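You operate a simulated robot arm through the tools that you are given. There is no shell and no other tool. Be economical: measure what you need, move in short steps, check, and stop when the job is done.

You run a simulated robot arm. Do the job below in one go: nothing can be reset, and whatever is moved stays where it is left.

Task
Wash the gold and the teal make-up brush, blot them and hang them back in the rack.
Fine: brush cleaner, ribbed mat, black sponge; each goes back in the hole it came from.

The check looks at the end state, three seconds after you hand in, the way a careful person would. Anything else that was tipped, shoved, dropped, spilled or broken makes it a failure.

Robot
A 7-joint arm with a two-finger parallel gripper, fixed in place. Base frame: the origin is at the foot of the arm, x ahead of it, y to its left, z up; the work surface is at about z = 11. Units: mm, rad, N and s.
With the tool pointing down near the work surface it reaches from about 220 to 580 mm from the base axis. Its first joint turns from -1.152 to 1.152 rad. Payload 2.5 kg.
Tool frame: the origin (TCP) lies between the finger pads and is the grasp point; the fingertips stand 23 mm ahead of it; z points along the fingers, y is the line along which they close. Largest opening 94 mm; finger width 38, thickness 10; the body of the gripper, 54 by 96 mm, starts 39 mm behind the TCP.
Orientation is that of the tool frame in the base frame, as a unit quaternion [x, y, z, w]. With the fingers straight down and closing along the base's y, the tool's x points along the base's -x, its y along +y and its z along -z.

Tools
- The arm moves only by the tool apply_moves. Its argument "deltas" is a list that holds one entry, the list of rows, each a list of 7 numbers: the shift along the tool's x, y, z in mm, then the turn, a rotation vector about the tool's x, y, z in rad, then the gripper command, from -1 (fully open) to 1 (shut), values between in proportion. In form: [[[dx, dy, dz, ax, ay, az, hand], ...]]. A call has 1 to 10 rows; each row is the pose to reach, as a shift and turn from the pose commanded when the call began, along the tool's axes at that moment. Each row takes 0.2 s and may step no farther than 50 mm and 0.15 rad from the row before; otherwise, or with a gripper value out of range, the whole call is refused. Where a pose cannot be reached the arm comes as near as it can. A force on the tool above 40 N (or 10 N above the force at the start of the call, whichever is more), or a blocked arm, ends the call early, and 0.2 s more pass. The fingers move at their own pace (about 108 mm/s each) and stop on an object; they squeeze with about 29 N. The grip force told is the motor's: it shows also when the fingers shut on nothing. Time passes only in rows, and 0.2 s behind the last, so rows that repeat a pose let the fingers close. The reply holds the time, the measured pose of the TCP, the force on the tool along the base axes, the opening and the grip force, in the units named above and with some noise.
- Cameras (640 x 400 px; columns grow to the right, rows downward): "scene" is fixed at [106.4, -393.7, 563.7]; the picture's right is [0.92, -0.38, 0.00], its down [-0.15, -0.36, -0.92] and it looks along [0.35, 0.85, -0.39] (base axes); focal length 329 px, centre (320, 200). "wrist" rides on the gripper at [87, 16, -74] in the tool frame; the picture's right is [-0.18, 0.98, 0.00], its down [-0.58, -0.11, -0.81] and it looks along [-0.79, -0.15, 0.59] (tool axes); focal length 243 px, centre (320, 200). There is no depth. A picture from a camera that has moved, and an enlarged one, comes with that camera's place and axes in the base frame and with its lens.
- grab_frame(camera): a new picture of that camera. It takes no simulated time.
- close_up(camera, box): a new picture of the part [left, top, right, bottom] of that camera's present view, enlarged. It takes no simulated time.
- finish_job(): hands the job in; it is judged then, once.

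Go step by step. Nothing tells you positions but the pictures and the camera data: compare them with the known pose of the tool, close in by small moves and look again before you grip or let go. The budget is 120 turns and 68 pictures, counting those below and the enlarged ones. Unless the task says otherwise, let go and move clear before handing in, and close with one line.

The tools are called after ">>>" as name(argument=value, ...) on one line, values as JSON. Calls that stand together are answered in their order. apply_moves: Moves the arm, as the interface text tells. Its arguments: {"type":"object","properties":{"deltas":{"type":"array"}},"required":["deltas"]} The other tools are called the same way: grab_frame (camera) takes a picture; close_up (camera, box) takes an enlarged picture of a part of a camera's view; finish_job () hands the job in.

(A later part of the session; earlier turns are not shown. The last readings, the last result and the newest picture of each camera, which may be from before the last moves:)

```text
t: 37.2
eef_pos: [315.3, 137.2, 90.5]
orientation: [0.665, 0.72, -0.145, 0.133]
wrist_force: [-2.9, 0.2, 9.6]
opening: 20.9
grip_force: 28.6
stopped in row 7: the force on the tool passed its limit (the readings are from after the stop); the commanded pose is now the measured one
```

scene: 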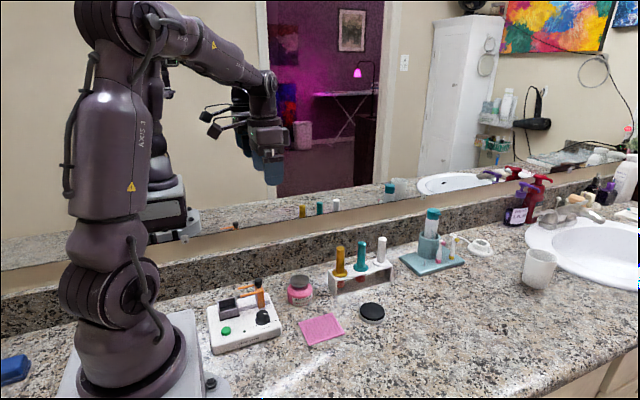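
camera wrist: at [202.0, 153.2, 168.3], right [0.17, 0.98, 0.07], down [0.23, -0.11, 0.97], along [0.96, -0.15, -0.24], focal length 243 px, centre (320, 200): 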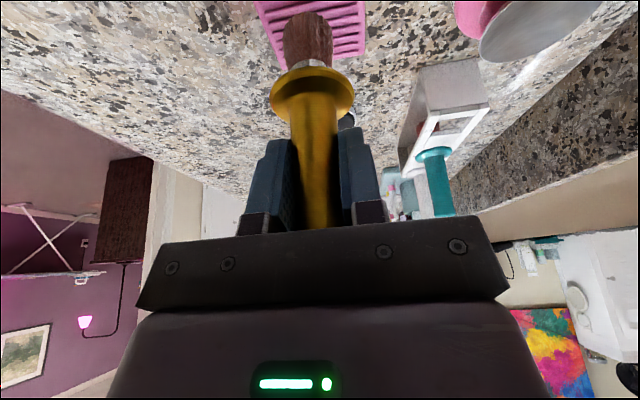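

>>> apply_moves(deltas=[[[-0.3, 0, -0.8, 0, 0, 0, 1], [-0.3, 4, -0.8, 0, 0, 0, 1], [-0.3, 8, -0.8, 0, 0, 0, 1], [-0.3, 12, -0.8, 0, 0, 0, 1], [-0.3, 16, -0.8, 0, 0, 0, 1], [-0.3, 20, -0.8, 0, 0, 0, 1], [-0.3, 14, -0.6, 0, 0, 0, 1], [-0.3, 8, -0.6, 0, 0, 0, 1], [-0.3, 2, -0.6, 0, 0, 0, 1], [-0.3, 0, -0.6, 0, 0, 0, 1]]])

>>> close_up(camera="scene", box=[315, 260, 385, 330])

```text
t: 39.4
eef_pos: [314.1, 138.1, 90.9]
orientation: [0.665, 0.72, -0.143, 0.133]
wrist_force: [4.4, 0.6, 3.3]
opening: 21.0
grip_force: 28.1
```

```text
5.71 times, centred on (350, 295) of scene
camera zoom: at [106.3, -393.7, 563.7], right [0.92, -0.38, 0.0], down [-0.15, -0.36, -0.92], along [0.35, 0.85, -0.39], focal length 1878 px, centre (149, -343)
```

zoom: 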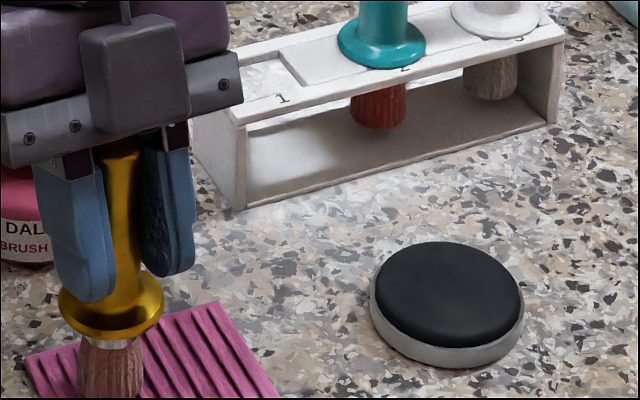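

Grey-brown now. Two more stroke sets to be thorough.

>>> apply_moves(deltas=[[[0, 5, 0.3, 0, 0, 0, 1], [0, 10, 0.3, 0, 0, 0, 1], [0, 15, 0.3, 0, 0, 0, 1], [0, 20, 0.3, 0, 0, 0, 1], [0, 25, 0.3, 0, 0, 0, 1], [0, 20, 0.5, 0, 0, 0, 1], [0, 15, 0.5, 0, 0, 0, 1], [0, 10, 0.5, 0, 0, 0, 1], [0, 5, 0.5, 0, 0, 0, 1], [0, 0, 0.5, 0, 0, 0, 1]]])

>>> apply_moves(deltas=[[[0, 5, 0, 0, 0, 0, 1], [0, 10, 0, 0, 0, 0, 1], [0, 15, 0, 0, 0, 0, 1], [0, 20, 0, 0, 0, 0, 1], [0, 25, 0, 0, 0, 0, 1], [0, 20, 0, 0, 0, 0, 1], [0, 15, 0, 0, 0, 0, 1], [0, 10, 0, 0, 0, 0, 1], [0, 5, 0, 0, 0, 0, 1], [0, 10, 0, 0, 0, 0, 1]]])

>>> close_up(camera="scene", box=[310, 270, 380, 340])

```text
t: 40.0
eef_pos: [317.6, 136.3, 90.6]
orientation: [0.664, 0.721, -0.152, 0.128]
wrist_force: [-5.4, 0.9, 10.1]
opening: 21.0
grip_force: 29.2
stopped in row 2: the force on the tool passed its limit (the readings are from after the stop); the commanded pose is now the measured one
```

```text
t: 40.5
eef_pos: [319.5, 136.2, 91.6]
orientation: [0.662, 0.722, -0.159, 0.126]
wrist_force: [-5.4, 0.4, 10.5]
opening: 21.4
grip_force: 28.8
stopped in row 2: the force on the tool passed its limit (the readings are from after the stop); the commanded pose is now the measured one
```

```text
5.71 times, centred on (345, 305) of scene
camera zoom: at [106.3, -393.8, 563.7], right [0.92, -0.38, 0.0], down [-0.15, -0.36, -0.92], along [0.35, 0.85, -0.39], focal length 1878 px, centre (177, -400)
```

zoom: 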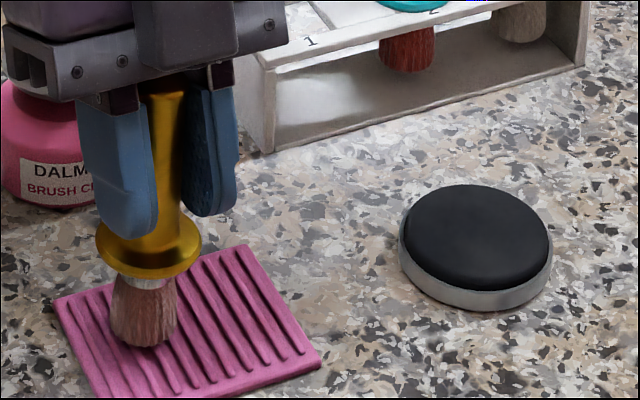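

It catches on the ridges when pressed hard; I raise 1.5 mm and make quick light strokes, as worked before.

>>> apply_moves(deltas=[[[-0.6, 0, -1.4, 0, 0, 0, 1], [-0.6, 8, -1.4, 0, 0, 0, 1], [-0.6, 16, -1.4, 0, 0, 0, 1], [-0.6, 24, -1.4, 0, 0, 0, 1], [-0.5, 16, -1.1, 0, 0, 0, 1], [-0.5, 8, -1.1, 0, 0, 0, 1], [-0.5, 0, -1.1, 0, 0, 0, 1], [-0.5, 8, -1.1, 0, 0, 0, 1], [-0.5, 16, -1.1, 0, 0, 0, 1], [-0.5, 24, -1.1, 0, 0, 0, 1]]])

>>> apply_moves(deltas=[[[0, -8, 0.1, 0, 0, 0, 1], [0, -16, 0.1, 0, 0, 0, 1], [0, -24, 0.1, 0, 0, 0, 1], [0, -16, 0.1, 0, 0, 0, 1], [0, -8, 0.1, 0, 0, 0, 1], [0, 0, 0.1, 0, 0, 0, 1], [0, -8, 0.3, 0, 0, 0, 1], [0, -16, 0.3, 0, 0, 0, 1], [0, -24, 0.3, 0, 0, 0, 1], [0, -12, 0.3, 0, 0, 0, 1]]])

>>> close_up(camera="scene", box=[310, 270, 380, 340])

```text
t: 42.7
eef_pos: [342.8, 138.3, 92.1]
orientation: [0.662, 0.722, -0.162, 0.122]
wrist_force: [-22.7, -0.1, 29.5]
opening: 21.4
grip_force: 29.2
```

```text
t: 44.9
eef_pos: [330.3, 136.9, 91.1]
orientation: [0.662, 0.721, -0.161, 0.123]
wrist_force: [-18.8, 0.0, 28.8]
opening: 21.6
grip_force: 28.6
```

```text
5.71 times, centred on (345, 305) of scene
camera zoom: at [106.3, -393.8, 563.6], right [0.92, -0.38, 0.0], down [-0.15, -0.36, -0.92], along [0.35, 0.85, -0.39], focal length 1878 px, centre (177, -400)
```

zoom: 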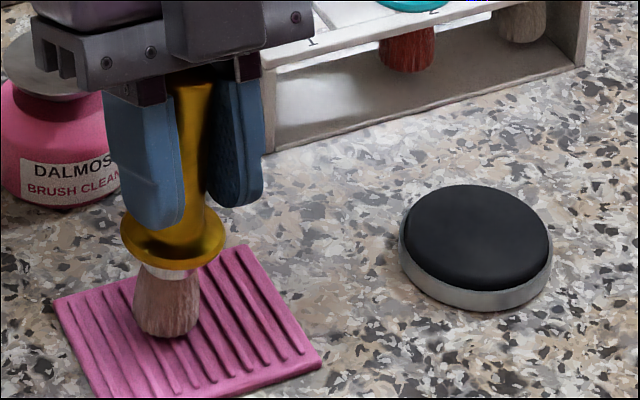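

Now the bristles are pale tan — real rubbing at ~30 N. One more set the same way, then lift.

>>> apply_moves(deltas=[[[0, -8, 0, 0, 0, 0, 1], [0, 0, 0, 0, 0, 0, 1], [0, 8, -0.2, 0, 0, 0, 1], [0, 0, -0.2, 0, 0, 0, 1], [0, -8, -0.2, 0, 0, 0, 1], [0, -16, -0.2, 0, 0, 0, 1], [0, -8, -0.2, 0, 0, 0, 1], [0, 0, -0.2, 0, 0, 0, 1], [0, -8, -0.2, 0, 0, 0, 1], [-3, -8, -8, 0, 0, 0, 1]]])

>>> apply_moves(deltas=[[[-7, 0, -20, 0, 0, 0, 1], [-15, 0, -40, 0, 0, 0, 1], [-15, 0, -40, 0, 0, 0, 1]]])

>>> close_up(camera="scene", box=[290, 230, 400, 340])

```text
t: 45.6
eef_pos: [331.9, 137.6, 91.0]
orientation: [0.661, 0.722, -0.164, 0.121]
wrist_force: [-7.1, 0.7, 12.8]
opening: 21.1
grip_force: 28.8
stopped in row 3: the force on the tool passed its limit (the readings are from after the stop); the commanded pose is now the measured one
```

```text
t: 46.4
eef_pos: [336.4, 140.4, 132.2]
orientation: [0.662, 0.722, -0.162, 0.122]
wrist_force: [0.4, -0.2, -0.5]
opening: 20.8
grip_force: 29.4
```

```text
3.64 times, centred on (345, 285) of scene
camera zoom: at [106.4, -393.7, 563.7], right [0.92, -0.38, 0.0], down [-0.15, -0.36, -0.92], along [0.35, 0.85, -0.39], focal length 1195 px, centre (229, -109)
```

zoom: 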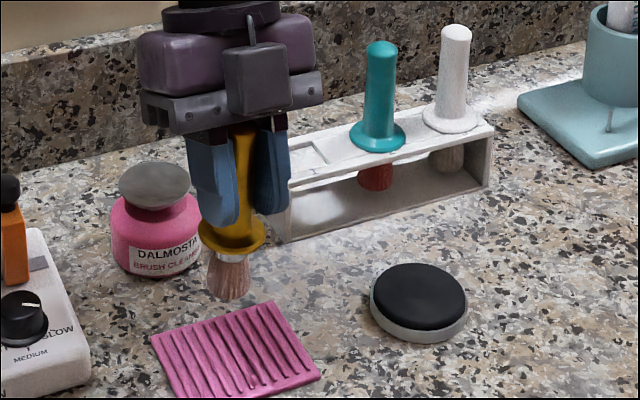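

Gold's bristles look clean. I correct the small lean and carry it over the black sponge (about 457, 133).

>>> apply_moves(deltas=[[[-6, 40, -0.6, -0.037, -0.003, 0.016, 1], [-12, 80, -1.1, -0.073, -0.006, 0.031, 1], [-18.2, 119.5, -1.7, -0.11, -0.0085, 0.047, 1], [-18.2, 119.5, -1.7, -0.11, -0.0085, 0.047, 1]]])

>>> close_up(camera="scene", box=[320, 220, 440, 340])

```text
t: 47.4
eef_pos: [456.8, 132.2, 134.9]
orientation: [0.669, 0.714, -0.124, 0.165]
wrist_force: [-0.4, 0.3, -0.7]
opening: 20.9
grip_force: 28.8
```

```text
3.33 times, centred on (380, 280) of scene
camera zoom: at [106.4, -393.7, 563.7], right [0.92, -0.38, 0.0], down [-0.15, -0.36, -0.92], along [0.35, 0.85, -0.39], focal length 1095 px, centre (120, -67)
```

zoom: 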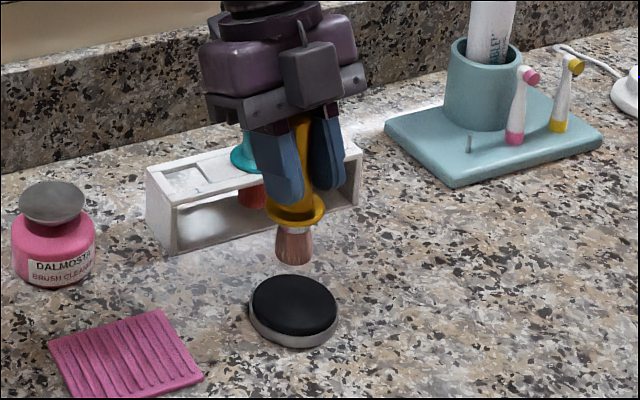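

Over the sponge within a few mm. I lower to just above it and then touch gently.

>>> apply_moves(deltas=[[[6, 2, 13.7, 0, 0, 0, 1], [12, 2, 27.5, 0, 0, 0, 1], [13.6, 2, 31.1, 0, 0, 0, 1], [14.4, 1.5, 33, 0, 0, 0, 1], [14.4, 1.5, 33, 0, 0, 0, 1]]])

```text
t: 48.6
eef_pos: [460.9, 133.0, 100.4]
orientation: [0.67, 0.714, -0.121, 0.167]
wrist_force: [-0.8, 2.7, 28.1]
opening: 21.0
grip_force: 29.0
```

Pressing the sponge at 28 N. I hold, then dab twice more with slight offsets.

>>> apply_moves(deltas=[[[0, 0, 0, 0, 0, 0, 1], [0, 0, 0, 0, 0, 0, 1], [-3, 3, -7, 0, 0, 0, 1], [-3, 6, -7, 0, 0, 0, 1], [0, 6, 0, 0, 0, 0, 1], [0, 6, 0, 0, 0, 0, 1], [-3, 0, -7, 0, 0, 0, 1], [-3, -6, -7, 0, 0, 0, 1], [0, -6, 0, 0, 0, 0, 1], [0, -6, 0, 0, 0, 0, 1]]])

>>> close_up(camera="scene", box=[340, 250, 420, 330])

```text
t: 50.9
eef_pos: [453.2, 132.1, 101.5]
orientation: [0.67, 0.713, -0.123, 0.166]
wrist_force: [-4.7, -0.3, 9.6]
opening: 21.0
grip_force: 29.3
stopped in row 10: the force on the tool passed its limit (the readings are from after the stop); the commanded pose is now the measured one
```

```text
5.00 times, centred on (380, 290) of scene
camera zoom: at [106.3, -393.8, 563.7], right [0.92, -0.38, 0.0], down [-0.15, -0.36, -0.92], along [0.35, 0.85, -0.39], focal length 1643 px, centre (20, -250)
```

zoom: 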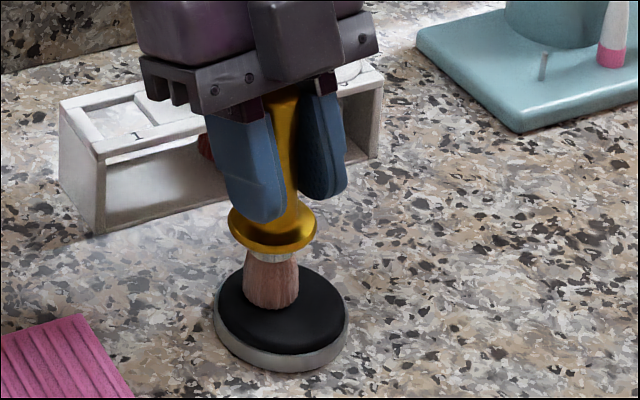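

Hold contact briefly, then lift off the sponge to TCP z ≈ 170.

>>> apply_moves(deltas=[[[0, 0, 0, 0, 0, 0, 1], [0, 0, 0, 0, 0, 0, 1], [0, 0, 0, 0, 0, 0, 1], [-3, 0, -7, 0, 0, 0, 1], [0, -3, 0, 0, 0, 0, 1], [0, -3, 0, 0, 0, 0, 1], [-8, 0, -18.3, 0, 0, 0, 1], [-18, 0, -41, 0, 0, 0, 1], [-27, 0, -62, 0, 0, 0, 1], [-27, 0, -62, 0, 0, 0, 1]]])

>>> apply_moves(deltas=[[[0, 0, 0, -0.06, 0.0066, -0.137, 1], [0, 0, 0, -0.12, 0.0132, -0.274, 1], [0, 0, 0, -0.18, 0.02, -0.411, 1], [0, 0, 0, -0.24, 0.0264, -0.548, 1], [0, 0, 0, -0.3, 0.033, -0.685, 1], [0, 0, 0, -0.36, 0.04, -0.822, 1], [0, 0, 0, -0.42, 0.0462, -0.959, 1], [0, 0, 0, -0.48, 0.053, -1.096, 1], [0, 0, 0, -0.54, 0.0594, -1.233, 1], [0, 0, 0, -0.6, 0.066, -1.37, 1]]])

>>> close_up(camera="scene", box=[310, 180, 430, 310])

```text
t: 53.1
eef_pos: [450.4, 131.2, 166.9]
orientation: [0.669, 0.714, -0.123, 0.166]
wrist_force: [0.2, 0.5, -0.2]
opening: 21.0
grip_force: 29.2
```

```text
t: 55.3
eef_pos: [450.3, 131.5, 166.1]
orientation: [0.004, 0.978, 0.022, 0.207]
wrist_force: [0.0, 1.1, -0.3]
opening: 20.4
grip_force: 29.6
```

```text
3.08 times, centred on (370, 245) of scene
camera zoom: at [106.4, -393.7, 563.7], right [0.92, -0.38, 0.0], down [-0.15, -0.36, -0.92], along [0.35, 0.85, -0.39], focal length 1011 px, centre (166, 62)
```

zoom: 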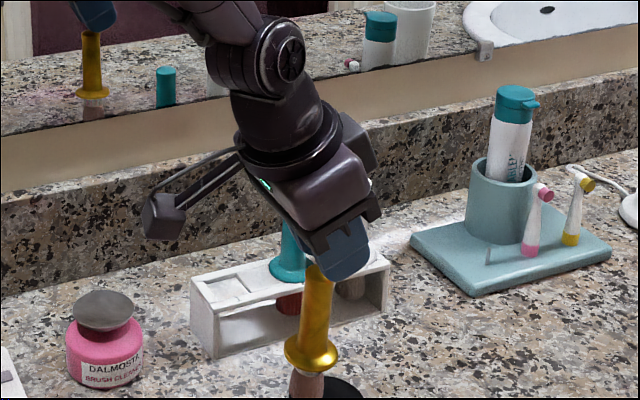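

The brush appears to lean and sit near the pad edge; I check with the wrist camera and a closer scene view.

>>> grab_frame(camera="wrist")

>>> close_up(camera="scene", box=[340, 230, 410, 320])

```text
20 pictures are left
camera wrist: at [341.7, 145.2, 200.5], right [0.17, 0.98, 0.12], down [0.21, -0.15, 0.97], along [0.96, -0.14, -0.23], focal length 243 px, centre (320, 200)
```

wrist: 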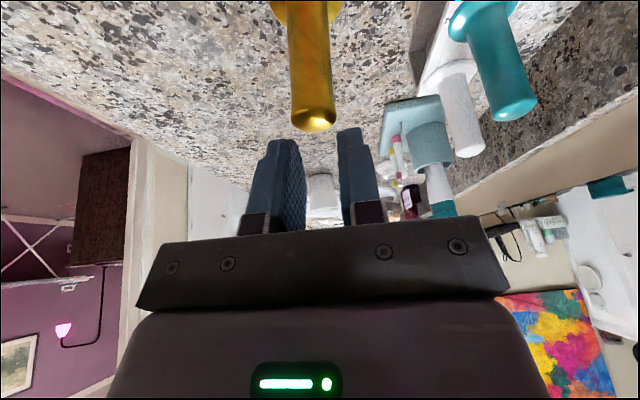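

```text
4.44 times, centred on (375, 275) of scene
camera zoom: at [106.4, -393.7, 563.7], right [0.92, -0.38, 0.0], down [-0.15, -0.36, -0.92], along [0.35, 0.85, -0.39], focal length 1460 px, centre (76, -133)
```

zoom: 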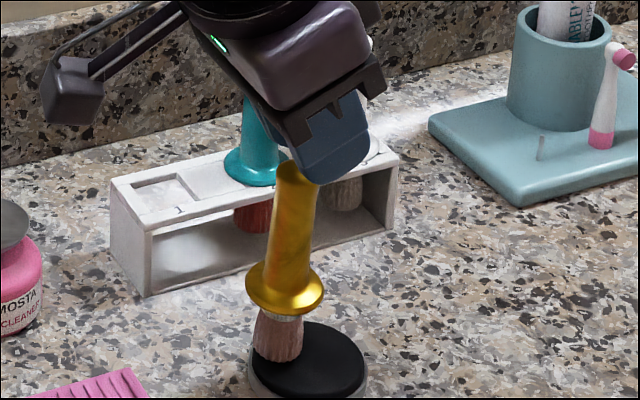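

The handle slid down during lifting and is now held only by its top end at the pad corner, hanging nearly vertical and clear of the sponge. I raise gently 40 mm and carry it slowly toward hole 1.

>>> apply_moves(deltas=[[[-4, 0.5, -9, 0, 0, 0, 1], [-8, 0.9, -18, 0, 0, 0, 1], [-12, 1.3, -27, 0, 0, 0, 1], [-16.2, 1.8, -36.6, 0, 0, 0, 1], [-13, 22, -36.6, 0, 0, 0, 1], [-10, 45, -36.6, 0, 0, 0, 1], [-8, 68, -36.8, 0, 0, 0, 1], [-5, 90, -36.8, 0, 0, 0, 1], [-3, 108, -37, 0, 0, 0, 1], [-2.3, 119.8, -37, 0, 0, 0, 1]]])

>>> close_up(camera="scene", box=[310, 190, 410, 300])

>>> grab_frame(camera="wrist")

```text
t: 57.5
eef_pos: [439.0, 250.9, 206.6]
orientation: [0.004, 0.978, 0.021, 0.207]
wrist_force: [0.3, 0.9, -1.3]
opening: 20.5
grip_force: 29.9
```

```text
3.64 times, centred on (360, 245) of scene
camera zoom: at [106.4, -393.7, 563.7], right [0.92, -0.38, 0.0], down [-0.15, -0.36, -0.92], along [0.35, 0.85, -0.39], focal length 1195 px, centre (174, 36)
```

zoom: 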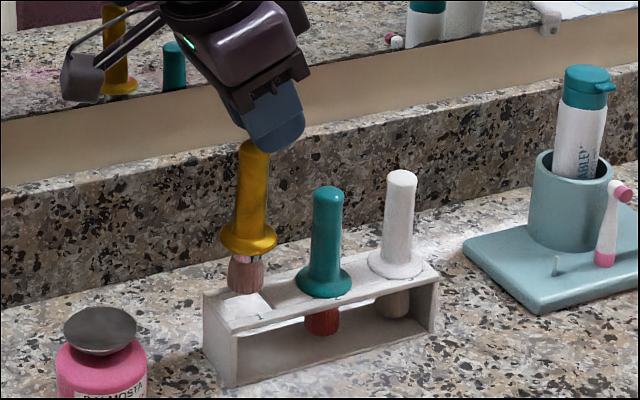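

```text
17 pictures are left
camera wrist: at [329.4, 264.7, 240.7], right [0.17, 0.98, 0.12], down [0.21, -0.15, 0.97], along [0.96, -0.14, -0.23], focal length 243 px, centre (320, 200)
```

wrist: 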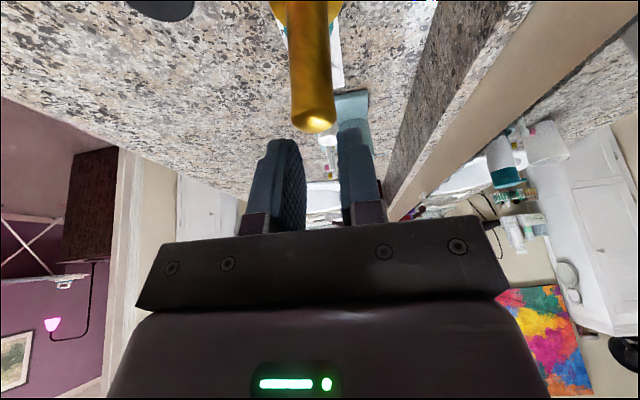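

Brush still held and over hole 1 in x; the tool has a slight roll that makes the tip lean ~5 mm to +y. I remove that roll, shift −2 mm in y, lower until the tip is just above the rack, and look.

>>> apply_moves(deltas=[[[0, -2, 0, 0.041, 0, -0.018, 1], [3, -2.3, 7, 0.041, 0, -0.018, 1], [5, -2.6, 11, 0.041, 0, -0.018, 1], [5, -2.6, 11, 0.041, 0, -0.018, 1]]])

>>> close_up(camera="scene", box=[320, 230, 380, 300])

```text
t: 58.5
eef_pos: [437.4, 248.9, 194.3]
orientation: [0.0, 0.979, -0.001, 0.206]
wrist_force: [-0.8, -0.6, -0.4]
opening: 20.1
grip_force: 29.5
```

```text
5.71 times, centred on (350, 265) of scene
camera zoom: at [106.4, -393.7, 563.7], right [0.92, -0.38, 0.0], down [-0.15, -0.36, -0.92], along [0.35, 0.85, -0.39], focal length 1878 px, centre (149, -171)
```

zoom: 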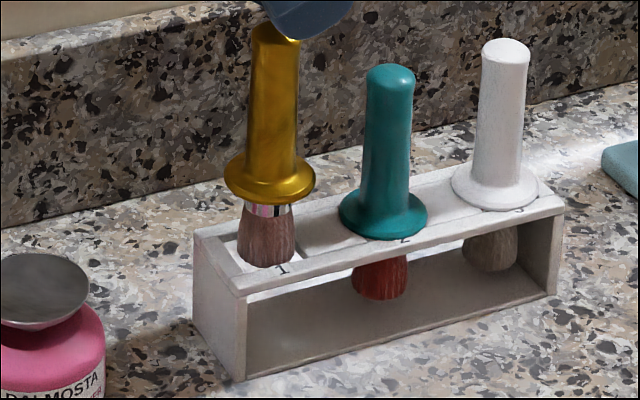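

Brush tip is right above the hole (about 29 mm square, centred near 425.5, 246). I nudge −1.5 mm in x and lower 12 mm, watching force.

>>> apply_moves(deltas=[[[1.4, 0, -0.6, 0, 0, 0, 1], [3, 0, 3, 0, 0, 0, 1], [4.6, 0, 6.7, 0, 0, 0, 1], [6.2, 0, 10.4, 0, 0, 0, 1], [6.2, 0, 10.4, 0, 0, 0, 1]]])

>>> close_up(camera="scene", box=[320, 230, 380, 300])

```text
t: 59.7
eef_pos: [436.0, 246.8, 182.5]
orientation: [0.0, 0.979, 0.0, 0.205]
wrist_force: [-0.5, -0.6, -0.4]
opening: 20.1
grip_force: 29.5
```

```text
5.71 times, centred on (350, 265) of scene
camera zoom: at [106.4, -393.7, 563.7], right [0.92, -0.38, 0.0], down [-0.15, -0.36, -0.92], along [0.35, 0.85, -0.39], focal length 1878 px, centre (149, -171)
```

zoom: 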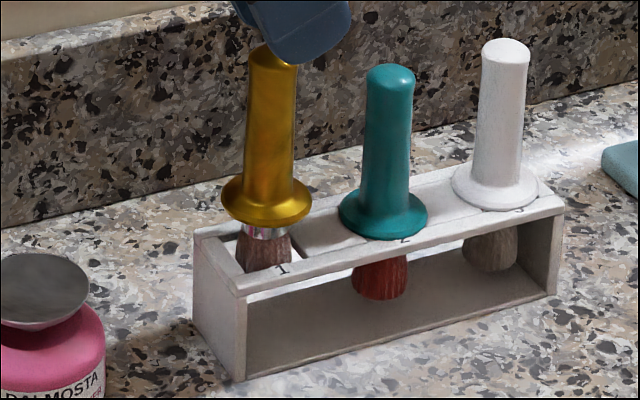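

Going in freely. I lower another 20 mm.

>>> apply_moves(deltas=[[[2, 0, 4.6, 0, 0, 0, 1], [4, 0, 9.1, 0, 0, 0, 1], [6, 0, 13.7, 0, 0, 0, 1], [7.7, 0, 17.4, 0, 0, 0, 1], [7.7, 0, 17.4, 0, 0, 0, 1]]])

>>> close_up(camera="scene", box=[320, 230, 380, 300])

```text
t: 60.9
eef_pos: [436.7, 247.0, 163.0]
orientation: [0.001, 0.978, 0.0, 0.207]
wrist_force: [1.1, 0.5, -0.7]
opening: 20.3
grip_force: 28.6
```

```text
5.71 times, centred on (350, 265) of scene
camera zoom: at [106.4, -393.7, 563.7], right [0.92, -0.38, 0.0], down [-0.15, -0.36, -0.92], along [0.35, 0.85, -0.39], focal length 1878 px, centre (149, -171)
```

zoom: 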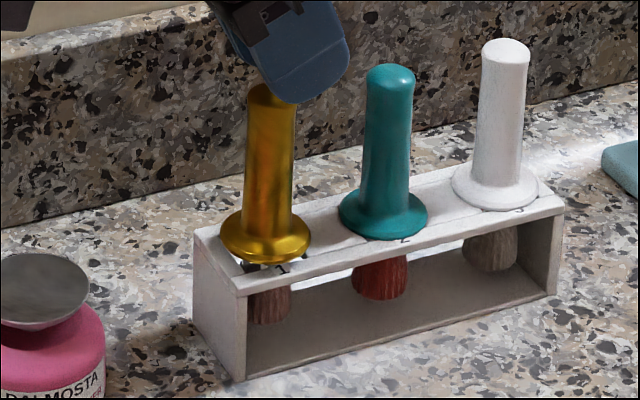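

Almost seated. I lower 3 mm more, release, and back straight up.

>>> apply_moves(deltas=[[[0.6, 0, 1.4, 0, 0, 0, 1], [1.2, 0, 2.7, 0, 0, 0, 1], [1.2, 0, 2.7, 0, 0, 0, 0.3], [1.2, 0, 2.7, 0, 0, 0, -0.2], [1.2, 0, 2.7, 0, 0, 0, -0.2], [-7, 0, -16, 0, 0, 0, -0.2], [-19, 0, -43, 0, 0, 0, -0.2], [-19, 0, -43, 0, 0, 0, -0.2]]])

>>> close_up(camera="scene", box=[320, 220, 400, 300])

```text
t: 62.7
eef_pos: [437.3, 247.3, 210.4]
orientation: [0.0, 0.978, 0.0, 0.207]
wrist_force: [0.5, 0.0, -0.1]
opening: 56.5
grip_force: 0.0
```

```text
5.00 times, centred on (360, 260) of scene
camera zoom: at [106.4, -393.7, 563.7], right [0.92, -0.38, 0.0], down [-0.15, -0.36, -0.92], along [0.35, 0.85, -0.39], focal length 1643 px, centre (120, -100)
```

zoom: 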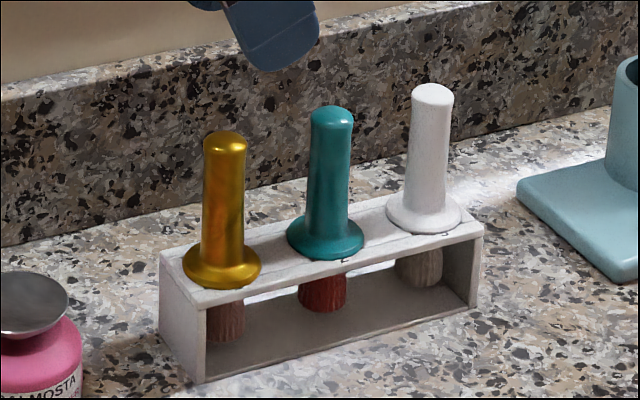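

Gold is back in hole 1, upright. I level the tool and move above teal (about 488, 248.6), then descend to grip.

>>> apply_moves(deltas=[[[-15, 0.4, 7, 0, 0.139, 0, -0.2], [-31, 0.8, 14, 0, 0.278, 0, -0.2], [-46.4, 1.3, 20.5, 0, 0.417, 0, -0.2], [-46.4, 1.3, 20.5, 0, 0.417, 0, -0.2]]])

>>> apply_moves(deltas=[[[0, 0, 30, 0, 0, 0, -0.2], [0, 0, 55, 0, 0, 0, -0.2], [0, 0, 55, 0, 0, 0, -0.2]]])

>>> grab_frame(camera="wrist")

```text
t: 63.7
eef_pos: [487.2, 247.3, 209.2]
orientation: [0.0, 1.0, 0.0, -0.001]
wrist_force: [-0.5, 0.9, -0.6]
opening: 56.4
grip_force: 0.0
```

```text
t: 64.5
eef_pos: [487.1, 251.0, 155.2]
orientation: [0.0, 1.0, 0.0, -0.001]
wrist_force: [0.0, -0.2, -0.1]
opening: 56.4
grip_force: 0.1
```

```text
12 pictures are left
camera wrist: at [401.6, 265.6, 229.5], right [0.18, 0.98, 0.0], down [0.58, -0.11, 0.81], along [0.79, -0.15, -0.59], focal length 243 px, centre (320, 200)
```

wrist: 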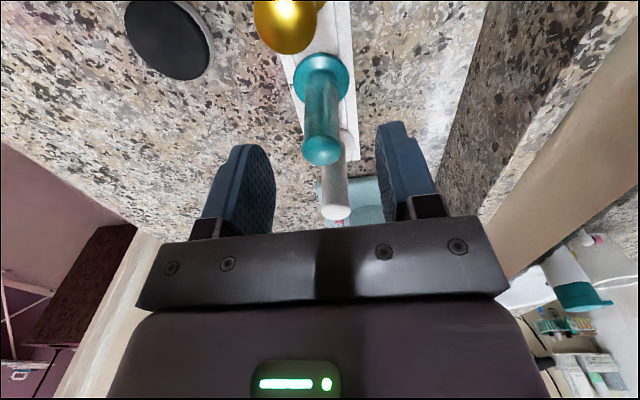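

Teal is centred between the fingers. I descend to TCP z ≈ 95, close and lift.

>>> apply_moves(deltas=[[[-1, 0, 25, 0, 0, 0, -0.2], [-1, 0, 50, 0, 0, 0, -0.2], [-1, 0, 60, 0, 0, 0, -0.2], [-1, 0, 60, 0, 0, 0, 0.2], [-1, 0, 60, 0, 0, 0, 1], [-1, 0, 60, 0, 0, 0, 1], [-1, 0, 60, 0, 0, 0, 1]]])

>>> apply_moves(deltas=[[[0, 0, -15, 0, 0, 0, 1], [0, 0, -40, 0, 0, 0, 1], [0, 0, -65, 0, 0, 0, 1], [0, 0, -80, 0, 0, 0, 1], [0, 0, -80, 0, 0, 0, 1]]])

```text
t: 66.1
eef_pos: [488.5, 249.7, 96.0]
orientation: [0.0, 1.0, 0.0, 0.0]
wrist_force: [0.4, 0.7, -0.4]
opening: 20.7
grip_force: 28.8
```

```text
t: 67.3
eef_pos: [487.3, 248.9, 173.8]
orientation: [0.0, 1.0, 0.0, -0.001]
wrist_force: [0.5, 0.5, 0.0]
opening: 21.0
grip_force: 29.1
```

Teal is lifted (21.0 mm grip). I go around the front of gold to above the cleaner.

>>> apply_moves(deltas=[[[0, -35, 0, 0, 0, 0, 1], [0, -68, 0, 0, 0, 0, 1], [45, -68, 0, 0, 0, 0, 1], [90, -68, 0, 0, 0, 0, 1], [135, -50, 0, 0, 0, 0, 1], [165, -20, 0, 0, 0, 0, 1], [171, 5, 0, 0, 0, 0, 1], [171, 5, 0, 0, 0, 0, 1]]])

>>> close_up(camera="scene", box=[260, 220, 360, 320])

```text
t: 69.1
eef_pos: [316.1, 253.7, 174.3]
orientation: [-0.001, 1.0, 0.0, -0.001]
wrist_force: [-0.6, 0.0, 0.7]
opening: 21.2
grip_force: 29.3
```

```text
4.00 times, centred on (310, 270) of scene
camera zoom: at [106.4, -393.7, 563.7], right [0.92, -0.38, 0.0], down [-0.15, -0.36, -0.92], along [0.35, 0.85, -0.39], focal length 1314 px, centre (360, -80)
```

zoom: 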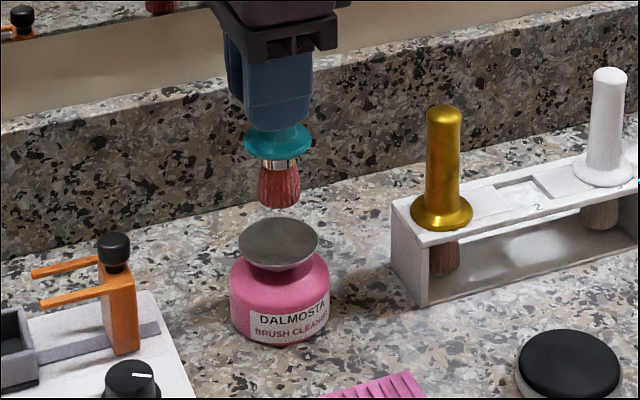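

Teal is centred over the dish. I press the pump twice, slowly at the end.

>>> apply_moves(deltas=[[[0, 0, 18, 0, 0, 0, 1], [0, 0, 32, 0, 0, 0, 1], [0, 0, 36, 0, 0, 0, 1], [0, 0, 38.5, 0, 0, 0, 1], [0, 0, 41, 0, 0, 0, 1], [0, 0, 41, 0, 0, 0, 1]]])

```text
t: 70.5
eef_pos: [316.7, 254.1, 135.9]
orientation: [0.0, 1.0, -0.001, 0.0]
wrist_force: [0.9, -0.7, 2.0]
opening: 20.9
grip_force: 29.2
```

>>> apply_moves(deltas=[[[0, 0, 2, 0, 0, 0, 1], [0, 0, 4, 0, 0, 0, 1], [0, 0, 6, 0, 0, 0, 1], [0, 0, 6, 0, 0, 0, 1], [0, 0, 6, 0, 0, 0, 1]]])

```text
t: 71.7
eef_pos: [317.9, 253.9, 127.5]
orientation: [0.0, 1.0, 0.001, 0.001]
wrist_force: [2.9, -2.7, 25.7]
opening: 21.0
grip_force: 29.2
```

Pumped at 26 N. I release, press once more, and lift clear.

>>> apply_moves(deltas=[[[0, 0, -5, 0, 0, 0, 1], [0, 0, -9, 0, 0, 0, 1], [0, 0, -4, 0, 0, 0, 1], [0, 0, -0.5, 0, 0, 0, 1], [0, 0, -0.5, 0, 0, 0, 1], [0, 0, -0.5, 0, 0, 0, 1], [0, 0, -12, 0, 0, 0, 1], [0, 0, -40, 0, 0, 0, 1], [0, 0, -40, 0, 0, 0, 1]]])

>>> apply_moves(deltas=[[[-3, -40, 0, 0, 0, 0, 1], [-6, -80, 0, 0, 0, 0, 1], [-10, -117, 0, 0, 0, 0, 1], [-10, -117, 0, 0, 0, 0, 1]]])

>>> apply_moves(deltas=[[[0, 0, 0, 0, 0, 0.149, 1], [0, 0, 0, 0, 0, 0.298, 1], [0, 0, 0, 0, 0, 0.447, 1], [0, 0, 0, 0, 0, 0.596, 1], [0, 0, 0, 0, 0, 0.745, 1], [0, 0, 0, 0, 0, 0.894, 1], [0, 0, 0, 0, 0, 1.043, 1], [0, 0, 0, 0, 0, 1.192, 1], [0, 0, 0, 0, 0, 1.341, 1], [0, 0, 0, 0, 0, 1.49, 1]]])

```text
t: 73.7
eef_pos: [316.9, 255.1, 170.2]
orientation: [0.0, 1.0, 0.0, 0.0]
wrist_force: [0.4, -0.8, -1.2]
opening: 20.9
grip_force: 28.9
```

```text
t: 74.7
eef_pos: [326.8, 136.5, 169.2]
orientation: [-0.001, 1.0, 0.001, -0.001]
wrist_force: [-0.7, 0.1, -0.2]
opening: 21.2
grip_force: 28.8
```

```text
t: 76.9
eef_pos: [326.5, 137.4, 169.0]
orientation: [0.679, 0.734, -0.001, -0.001]
wrist_force: [-0.2, -0.4, -0.2]
opening: 20.9
grip_force: 29.0
```

Over the mat with the closing axis along x. I lower to about 91, then slowly to contact.

>>> apply_moves(deltas=[[[0, 0, 35, 0, 0, 0, 1], [0, 0, 65, 0, 0, 0, 1], [0, 0, 77, 0, 0, 0, 1], [0, 0, 79, 0, 0, 0, 1], [0, 0, 81, 0, 0, 0, 1], [0, 0, 81, 0, 0, 0, 1]]])

>>> close_up(camera="scene", box=[290, 250, 380, 340])

```text
t: 78.3
eef_pos: [327.0, 137.6, 88.3]
orientation: [0.678, 0.735, 0.001, -0.001]
wrist_force: [-7.8, 2.0, 27.7]
opening: 21.2
grip_force: 29.1
```

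```text
4.44 times, centred on (335, 295) of scene
camera zoom: at [106.3, -393.8, 563.7], right [0.92, -0.38, 0.0], down [-0.15, -0.36, -0.92], along [0.35, 0.85, -0.39], focal length 1460 px, centre (253, -222)
```

zoom: 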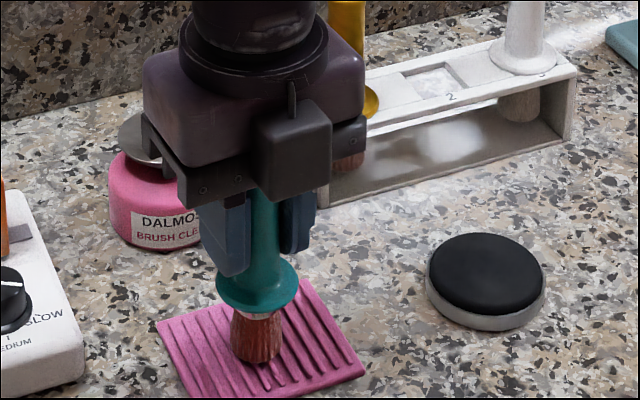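

Good contact (28 N). I ease up 1 mm and start strokes across the ridges.

>>> apply_moves(deltas=[[[0, 0, -1, 0, 0, 0, 1], [0, 8, -1, 0, 0, 0, 1], [0, 16, -1, 0, 0, 0, 1], [0, 8, -1, 0, 0, 0, 1], [0, 0, -1, 0, 0, 0, 1], [0, -8, -1, 0, 0, 0, 1], [0, -16, -1, 0, 0, 0, 1], [0, -8, -1, 0, 0, 0, 1], [0, 0, -1, 0, 0, 0, 1], [0, 8, -1, 0, 0, 0, 1]]])

```text
t: 78.9
eef_pos: [330.5, 136.8, 87.6]
orientation: [0.677, 0.736, -0.006, -0.006]
wrist_force: [-6.3, -1.4, 12.4]
opening: 21.2
grip_force: 29.1
stopped in row 3: the force on the tool passed its limit (the readings are from after the stop); the commanded pose is now the measured one
```

>>> apply_moves(deltas=[[[0, 0, -1.5, 0, 0, 0, 1], [0, -8, -1.5, 0, 0, 0, 1], [0, -16, -1.5, 0, 0, 0, 1], [0, -24, -1.5, 0, 0, 0, 1], [0, -16, -1.5, 0, 0, 0, 1], [0, -8, -1.5, 0, 0, 0, 1], [0, 0, -1.5, 0, 0, 0, 1], [0, 8, -1.5, 0, 0, 0, 1], [0, 16, -1.5, 0, 0, 0, 1], [0, 8, -1.5, 0, 0, 0, 1]]])

>>> apply_moves(deltas=[[[0, -8, 0.2, 0, 0, 0, 1], [0, -16, 0.2, 0, 0, 0, 1], [0, -24, 0.2, 0, 0, 0, 1], [0, -32, 0.2, 0, 0, 0, 1], [0, -24, 0.2, 0, 0, 0, 1], [0, -16, 0.2, 0, 0, 0, 1], [0, -8, 0.2, 0, 0, 0, 1], [0, 0, 0.2, 0, 0, 0, 1], [0, -8, 0.2, 0, 0, 0, 1], [0, -8, 0.2, 0, 0, 0, 1]]])

```text
t: 81.1
eef_pos: [338.9, 139.3, 87.8]
orientation: [0.677, 0.736, -0.004, -0.005]
wrist_force: [0.3, 1.2, -0.3]
opening: 20.8
grip_force: 28.7
```

```text
t: 83.3
eef_pos: [330.4, 138.1, 89.1]
orientation: [0.677, 0.736, -0.005, -0.005]
wrist_force: [-0.6, 0.3, 0.2]
opening: 21.0
grip_force: 29.0
```

Contact has been lost; I lower 1.5 mm and read the force.

>>> apply_moves(deltas=[[[0, 0, 0.8, 0, 0, 0, 1], [0, 0, 1.5, 0, 0, 0, 1], [0, -4, 1.5, 0, 0, 0, 1], [0, -8, 1.5, 0, 0, 0, 1], [0, -8, 1.5, 0, 0, 0, 1]]])

```text
t: 84.5
eef_pos: [323.4, 137.1, 87.5]
orientation: [0.677, 0.736, -0.004, -0.005]
wrist_force: [4.6, -0.2, 4.9]
opening: 21.2
grip_force: 28.9
```

>>> apply_moves(deltas=[[[0, -8, 0, 0, 0, 0, 1], [0, -16, 0, 0, 0, 0, 1], [0, -8, 0, 0, 0, 0, 1], [0, 0, 0, 0, 0, 0, 1], [0, 8, 0, 0, 0, 0, 1], [0, 16, 0, 0, 0, 0, 1], [0, 24, 0, 0, 0, 0, 1], [0, 16, 0, 0, 0, 0, 1], [0, 8, 0, 0, 0, 0, 1], [0, 0, 0, 0, 0, 0, 1]]])

>>> apply_moves(deltas=[[[0, -8, 0.3, 0, 0, 0, 1], [0, -16, 0.3, 0, 0, 0, 1], [0, -8, 0.3, 0, 0, 0, 1], [0, 0, 0.3, 0, 0, 0, 1], [0, 8, 0.3, 0, 0, 0, 1], [0, 16, 0.3, 0, 0, 0, 1], [0, 24, 0.3, 0, 0, 0, 1], [0, 16, 0.3, 0, 0, 0, 1], [0, 8, 0.3, 0, 0, 0, 1], [0, 0, 0.3, 0, 0, 0, 1]]])

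>>> close_up(camera="scene", box=[300, 265, 370, 335])

```text
t: 85.5
eef_pos: [311.2, 137.2, 88.1]
orientation: [0.678, 0.735, -0.012, -0.012]
wrist_force: [-3.7, -1.6, 13.3]
opening: 21.1
grip_force: 29.9
stopped in row 4: the force on the tool passed its limit (the readings are from after the stop); the commanded pose is now the measured one
```

```text
t: 86.3
eef_pos: [298.4, 135.1, 88.4]
orientation: [0.677, 0.736, -0.017, -0.017]
wrist_force: [-2.6, -0.6, 9.2]
opening: 21.3
grip_force: 28.8
stopped in row 4: the force on the tool passed its limit (the readings are from after the stop); the commanded pose is now the measured one
```

```text
5.71 times, centred on (335, 300) of scene
camera zoom: at [106.3, -393.8, 563.7], right [0.92, -0.38, 0.0], down [-0.15, -0.36, -0.92], along [0.35, 0.85, -0.39], focal length 1878 px, centre (234, -371)
```

zoom: 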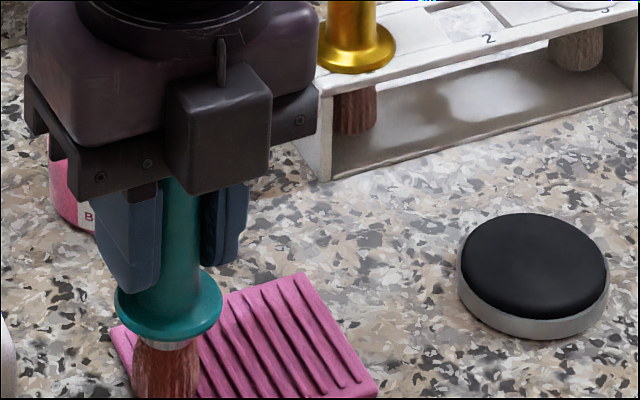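

It catches on +x reversals; I'll use one-way strokes: lift, return to +x, press, and stroke toward −x.

>>> apply_moves(deltas=[[[0, 14, -6, 0, 0, 0, 1], [0, 28, -6, 0, 0, 0, 1], [0, 44, -6, 0, 0, 0, 1], [0, 44, 0.3, 0, 0, 0, 1], [0, 36, 0.3, 0, 0, 0, 1], [0, 28, 0.3, 0, 0, 0, 1], [0, 20, 0.3, 0, 0, 0, 1], [0, 12, 0.3, 0, 0, 0, 1], [0, 4, 0.3, 0, 0, 0, 1]]])

>>> apply_moves(deltas=[[[0, 14, -6, 0, 0, 0, 1], [0, 26, -6, 0, 0, 0, 1], [0, 40, -6, 0, 0, 0, 1], [0, 40, 0.3, 0, 0, 0, 1], [0, 32, 0.3, 0, 0, 0, 1], [0, 24, 0.3, 0, 0, 0, 1], [0, 16, 0.3, 0, 0, 0, 1], [0, 8, 0.3, 0, 0, 0, 1], [0, 0, 0.3, 0, 0, 0, 1]]])

```text
t: 88.3
eef_pos: [305.7, 136.1, 87.7]
orientation: [0.676, 0.737, -0.012, -0.013]
wrist_force: [14.8, 1.7, 22.1]
opening: 21.5
grip_force: 29.1
```

```text
t: 89.3
eef_pos: [342.7, 139.7, 87.4]
orientation: [0.677, 0.735, -0.016, -0.018]
wrist_force: [-2.3, -0.5, 9.4]
opening: 21.1
grip_force: 29.1
stopped in row 5: the force on the tool passed its limit (the readings are from after the stop); the commanded pose is now the measured one
```

Good: 22 N during the stroke. Continue.

>>> apply_moves(deltas=[[[0, -6, -0.7, 0, 0, 0, 1], [0, -14, -0.7, 0, 0, 0, 1], [0, -22, -0.7, 0, 0, 0, 1], [0, -30, -0.7, 0, 0, 0, 1], [0, -38, -0.7, 0, 0, 0, 1], [0, -24, -6, 0, 0, 0, 1], [0, -12, -6, 0, 0, 0, 1], [0, 0, -6, 0, 0, 0, 1], [0, 0, -3, 0, 0, 0, 1], [0, 0, -0.7, 0, 0, 0, 1]]])

>>> apply_moves(deltas=[[[0, -6, 0, 0, 0, 0, 1], [0, -14, 0, 0, 0, 0, 1], [0, -22, 0, 0, 0, 0, 1], [0, -30, 0, 0, 0, 0, 1], [0, -38, 0, 0, 0, 0, 1], [0, -24, -6, 0, 0, 0, 1], [0, -12, -6, 0, 0, 0, 1], [0, 0, -6, 0, 0, 0, 1], [0, 0, -3, 0, 0, 0, 1], [0, 0, 0, 0, 0, 0, 1]]])

>>> apply_moves(deltas=[[[0, -6, 0, 0, 0, 0, 1], [0, -14, 0, 0, 0, 0, 1], [0, -22, 0, 0, 0, 0, 1], [0, -30, 0, 0, 0, 0, 1], [0, -30, 0, 0, 0, 0, 1]]])

```text
t: 91.5
eef_pos: [342.1, 138.8, 88.3]
orientation: [0.677, 0.735, -0.016, -0.018]
wrist_force: [-2.4, -1.2, 6.5]
opening: 20.8
grip_force: 29.2
```

```text
t: 93.7
eef_pos: [342.1, 139.5, 86.9]
orientation: [0.677, 0.736, -0.016, -0.017]
wrist_force: [-1.4, -0.2, 1.9]
opening: 20.9
grip_force: 28.7
```

```text
t: 94.9
eef_pos: [311.2, 135.9, 88.8]
orientation: [0.678, 0.735, -0.017, -0.019]
wrist_force: [0.0, -0.6, -0.4]
opening: 21.0
grip_force: 28.8
```

Contact is fading as the brush shifts; 1.5 mm lower and more strokes, then a look.

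>>> apply_moves(deltas=[[[0, 14, -4, 0, 0, 0, 1], [0, 30, -4, 0, 0, 0, 1], [0, 30, 0, 0, 0, 0, 1], [0, 30, 1.3, 0, 0, 0, 1], [0, 23, 1.3, 0, 0, 0, 1], [0, 16, 1.3, 0, 0, 0, 1], [0, 9, 1.3, 0, 0, 0, 1], [0, 2, 1.3, 0, 0, 0, 1], [0, -5, 1.3, 0, 0, 0, 1]]])

>>> apply_moves(deltas=[[[0, 14, -5, 0, 0, 0, 1], [0, 30, -5, 0, 0, 0, 1], [0, 30, -1, 0, 0, 0, 1], [0, 30, 0.3, 0, 0, 0, 1], [0, 23, 0.3, 0, 0, 0, 1], [0, 16, 0.3, 0, 0, 0, 1], [0, 9, 0.3, 0, 0, 0, 1], [0, 2, 0.3, 0, 0, 0, 1], [0, 2, 0.3, 0, 0, 0, 1]]])

>>> close_up(camera="scene", box=[300, 255, 390, 345])

```text
t: 96.9
eef_pos: [306.0, 136.3, 88.3]
orientation: [0.677, 0.736, -0.016, -0.016]
wrist_force: [6.4, 0.7, 7.2]
opening: 21.0
grip_force: 28.7
```

```text
t: 98.9
eef_pos: [310.0, 136.9, 89.1]
orientation: [0.677, 0.736, -0.014, -0.018]
wrist_force: [9.8, 1.5, 10.3]
opening: 20.9
grip_force: 29.0
```

```text
4.44 times, centred on (345, 300) of scene
camera zoom: at [106.3, -393.8, 563.7], right [0.92, -0.38, 0.0], down [-0.15, -0.36, -0.92], along [0.35, 0.85, -0.39], focal length 1460 px, centre (209, -244)
```

zoom: 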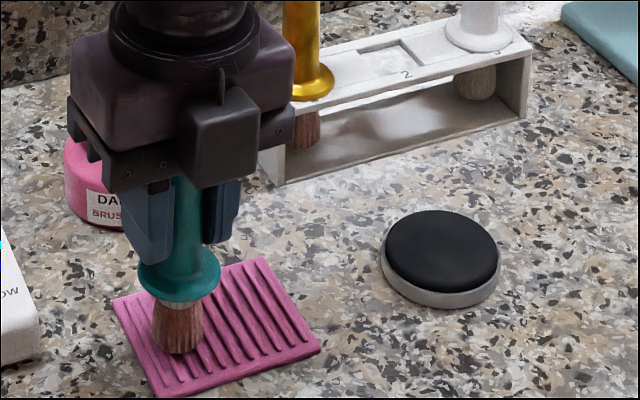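

Teal is fading to brown; I keep going with several more one-way strokes.

>>> apply_moves(deltas=[[[0, 14, -5, 0, 0, 0, 1], [0, 30, -5, 0, 0, 0, 1], [0, 30, -1, 0, 0, 0, 1], [0, 30, 0.6, 0, 0, 0, 1], [0, 23, 0.6, 0, 0, 0, 1], [0, 16, 0.6, 0, 0, 0, 1], [0, 9, 0.6, 0, 0, 0, 1], [0, 2, 0.6, 0, 0, 0, 1], [0, -4, 0.6, 0, 0, 0, 1]]])

>>> apply_moves(deltas=[[[0, 14, -5, 0, 0, 0, 1], [0, 34, -5, 0, 0, 0, 1], [0, 34, -1, 0, 0, 0, 1], [0, 34, 0.4, 0, 0, 0, 1], [0, 27, 0.4, 0, 0, 0, 1], [0, 20, 0.4, 0, 0, 0, 1], [0, 13, 0.4, 0, 0, 0, 1], [0, 6, 0.4, 0, 0, 0, 1], [0, 0, 0.4, 0, 0, 0, 1]]])

>>> apply_moves(deltas=[[[0, 14, -5, 0, 0, 0, 1], [0, 34, -5, 0, 0, 0, 1], [0, 34, -1, 0, 0, 0, 1], [0, 34, 0.4, 0, 0, 0, 1], [0, 27, 0.4, 0, 0, 0, 1], [0, 20, 0.4, 0, 0, 0, 1], [0, 13, 0.4, 0, 0, 0, 1], [0, 6, 0.4, 0, 0, 0, 1], [0, 0, 0.4, 0, 0, 0, 1]]])

```text
t: 100.9
eef_pos: [305.3, 136.6, 87.1]
orientation: [0.676, 0.736, -0.015, -0.017]
wrist_force: [10.3, 0.2, 12.9]
opening: 21.0
grip_force: 29.1
```

```text
t: 102.0
eef_pos: [339.1, 139.2, 87.7]
orientation: [0.677, 0.735, -0.017, -0.018]
wrist_force: [-1.7, 0.4, 7.0]
opening: 21.0
grip_force: 29.6
stopped in row 5: the force on the tool passed its limit (the readings are from after the stop); the commanded pose is now the measured one
```

```text
t: 104.0
eef_pos: [341.8, 139.0, 87.7]
orientation: [0.676, 0.736, -0.013, -0.017]
wrist_force: [11.5, -0.9, 14.7]
opening: 21.4
grip_force: 28.8
```

That last pass started too far +x (my chaining); I continue from here with a stroke to −x and then check the mat.

>>> apply_moves(deltas=[[[0, -7, 0, 0, 0, 0, 1], [0, -14, 0, 0, 0, 0, 1], [0, -21, 0, 0, 0, 0, 1], [0, -28, 0, 0, 0, 0, 1], [0, -35, 0, 0, 0, 0, 1], [0, -20, -5, 0, 0, 0, 1], [0, -5, -5, 0, 0, 0, 1], [0, -5, -0.3, 0, 0, 0, 1]]])

>>> close_up(camera="scene", box=[290, 255, 380, 345])

```text
t: 105.8
eef_pos: [333.7, 140.0, 86.9]
orientation: [0.677, 0.736, -0.016, -0.018]
wrist_force: [-4.4, -3.2, 16.7]
opening: 21.1
grip_force: 28.8
```

```text
4.44 times, centred on (335, 300) of scene
camera zoom: at [106.3, -393.8, 563.7], right [0.92, -0.38, 0.0], down [-0.15, -0.36, -0.92], along [0.35, 0.85, -0.39], focal length 1460 px, centre (253, -244)
```

zoom: 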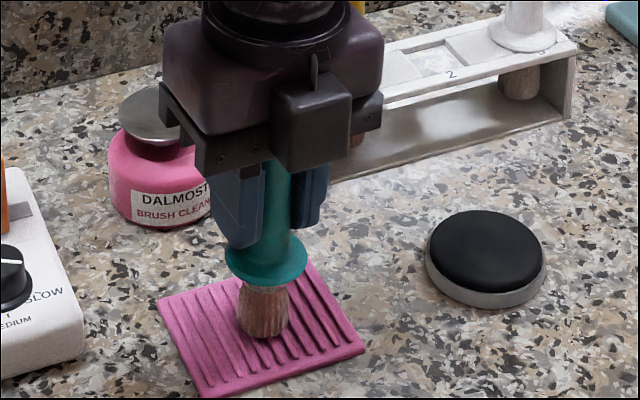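

Teal's bristles are now clean tan and the mat hasn't moved. Two more safe strokes, then lift.

>>> apply_moves(deltas=[[[0, -7, -0.2, 0, 0, 0, 1], [0, -14, -0.2, 0, 0, 0, 1], [0, -21, -0.2, 0, 0, 0, 1], [0, -28, -0.2, 0, 0, 0, 1], [0, -14, -5, 0, 0, 0, 1], [0, 0, -5, 0, 0, 0, 1], [0, 0, -0.3, 0, 0, 0, 1], [0, -8, -0.3, 0, 0, 0, 1], [0, -16, -0.3, 0, 0, 0, 1], [0, -24, -0.3, 0, 0, 0, 1]]])

```text
t: 108.0
eef_pos: [311.6, 136.0, 88.4]
orientation: [0.677, 0.735, -0.016, -0.018]
wrist_force: [-0.3, 0.9, -0.4]
opening: 21.2
grip_force: 29.4
```

>>> apply_moves(deltas=[[[0, 0, -25, 0, 0, 0, 1], [0, 0, -47, 0, 0, 0, 1], [-5, 45, -47, 0, 0, 0, 1], [-10, 90, -47, 0, 0, 0, 1], [-16, 135, -47, 0, 0, 0, 1], [-16, 145, -47, 0, 0, 0, 1], [-16, 145, -30, 0, 0, 0, 1], [-16, 145, -17, 0, 0, 0, 1], [-16, 145, -15, 0, 0, 0, 1]]])

>>> apply_moves(deltas=[[[0, 0, 1.5, 0, 0, 0, 1], [0, 0, 3, 0, 0, 0, 1], [0, 0, 3, 0, 0, 0, 1]]])

>>> close_up(camera="scene", box=[330, 240, 430, 340])

```text
t: 110.0
eef_pos: [456.9, 132.6, 96.4]
orientation: [0.677, 0.736, -0.016, -0.019]
wrist_force: [-0.2, -0.1, -1.7]
opening: 20.7
grip_force: 28.8
```

```text
t: 110.8
eef_pos: [456.5, 132.4, 95.2]
orientation: [0.677, 0.735, -0.014, -0.018]
wrist_force: [-10.4, -3.8, 38.0]
opening: 21.2
grip_force: 29.2
```

```text
4.00 times, centred on (380, 290) of scene
camera zoom: at [106.2, -393.8, 563.7], right [0.92, -0.38, 0.0], down [-0.15, -0.36, -0.92], along [0.35, 0.85, -0.39], focal length 1314 px, centre (80, -160)
```

zoom: 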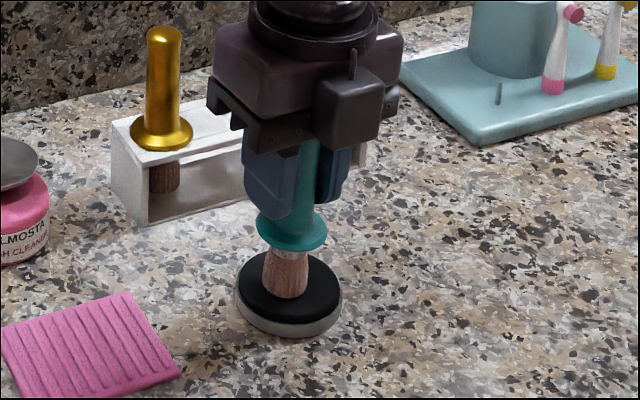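

Blotting in the centre of the sponge. I ease slightly, dab a few times, and lift slowly.

>>> apply_moves(deltas=[[[0, 0, -1, 0, 0, 0, 1], [0, 0, -1, 0, 0, 0, 1], [0, 0, -1, 0, 0, 0, 1], [0, 4, -6, 0, 0, 0, 1], [0, 4, -1, 0, 0, 0, 1], [0, 4, -1, 0, 0, 0, 1], [0, -4, -6, 0, 0, 0, 1], [0, -4, -1, 0, 0, 0, 1], [0, -4, -1, 0, 0, 0, 1], [0, -4, -1, 0, 0, 0, 1]]])

>>> apply_moves(deltas=[[[0, 0, -4, 0, 0, 0, 1], [0, 0, -10, 0, 0, 0, 1], [0, 0, -20, 0, 0, 0, 1], [0, 0, -40, 0, 0, 0, 1], [0, 0, -65, 0, 0, 0, 1], [0, 0, -88, 0, 0, 0, 1], [0, 0, -88, 0, 0, 0, 1]]])

>>> close_up(camera="scene", box=[320, 180, 440, 330])

```text
t: 113.0
eef_pos: [453.5, 130.4, 96.2]
orientation: [0.677, 0.736, -0.016, -0.018]
wrist_force: [-11.0, -6.7, 34.3]
opening: 21.1
grip_force: 29.2
```

```text
t: 114.6
eef_pos: [458.6, 130.1, 183.7]
orientation: [0.677, 0.735, -0.016, -0.018]
wrist_force: [-0.4, 0.1, -1.1]
opening: 21.0
grip_force: 29.1
```

```text
2.67 times, centred on (380, 255) of scene
camera zoom: at [106.4, -393.7, 563.7], right [0.92, -0.38, 0.0], down [-0.15, -0.36, -0.92], along [0.35, 0.85, -0.39], focal length 876 px, centre (160, 53)
```

zoom: 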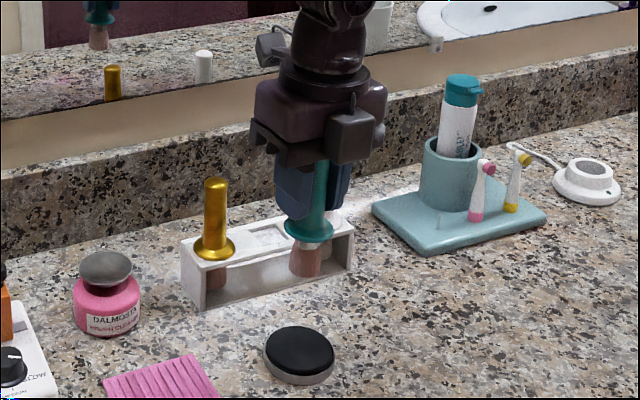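

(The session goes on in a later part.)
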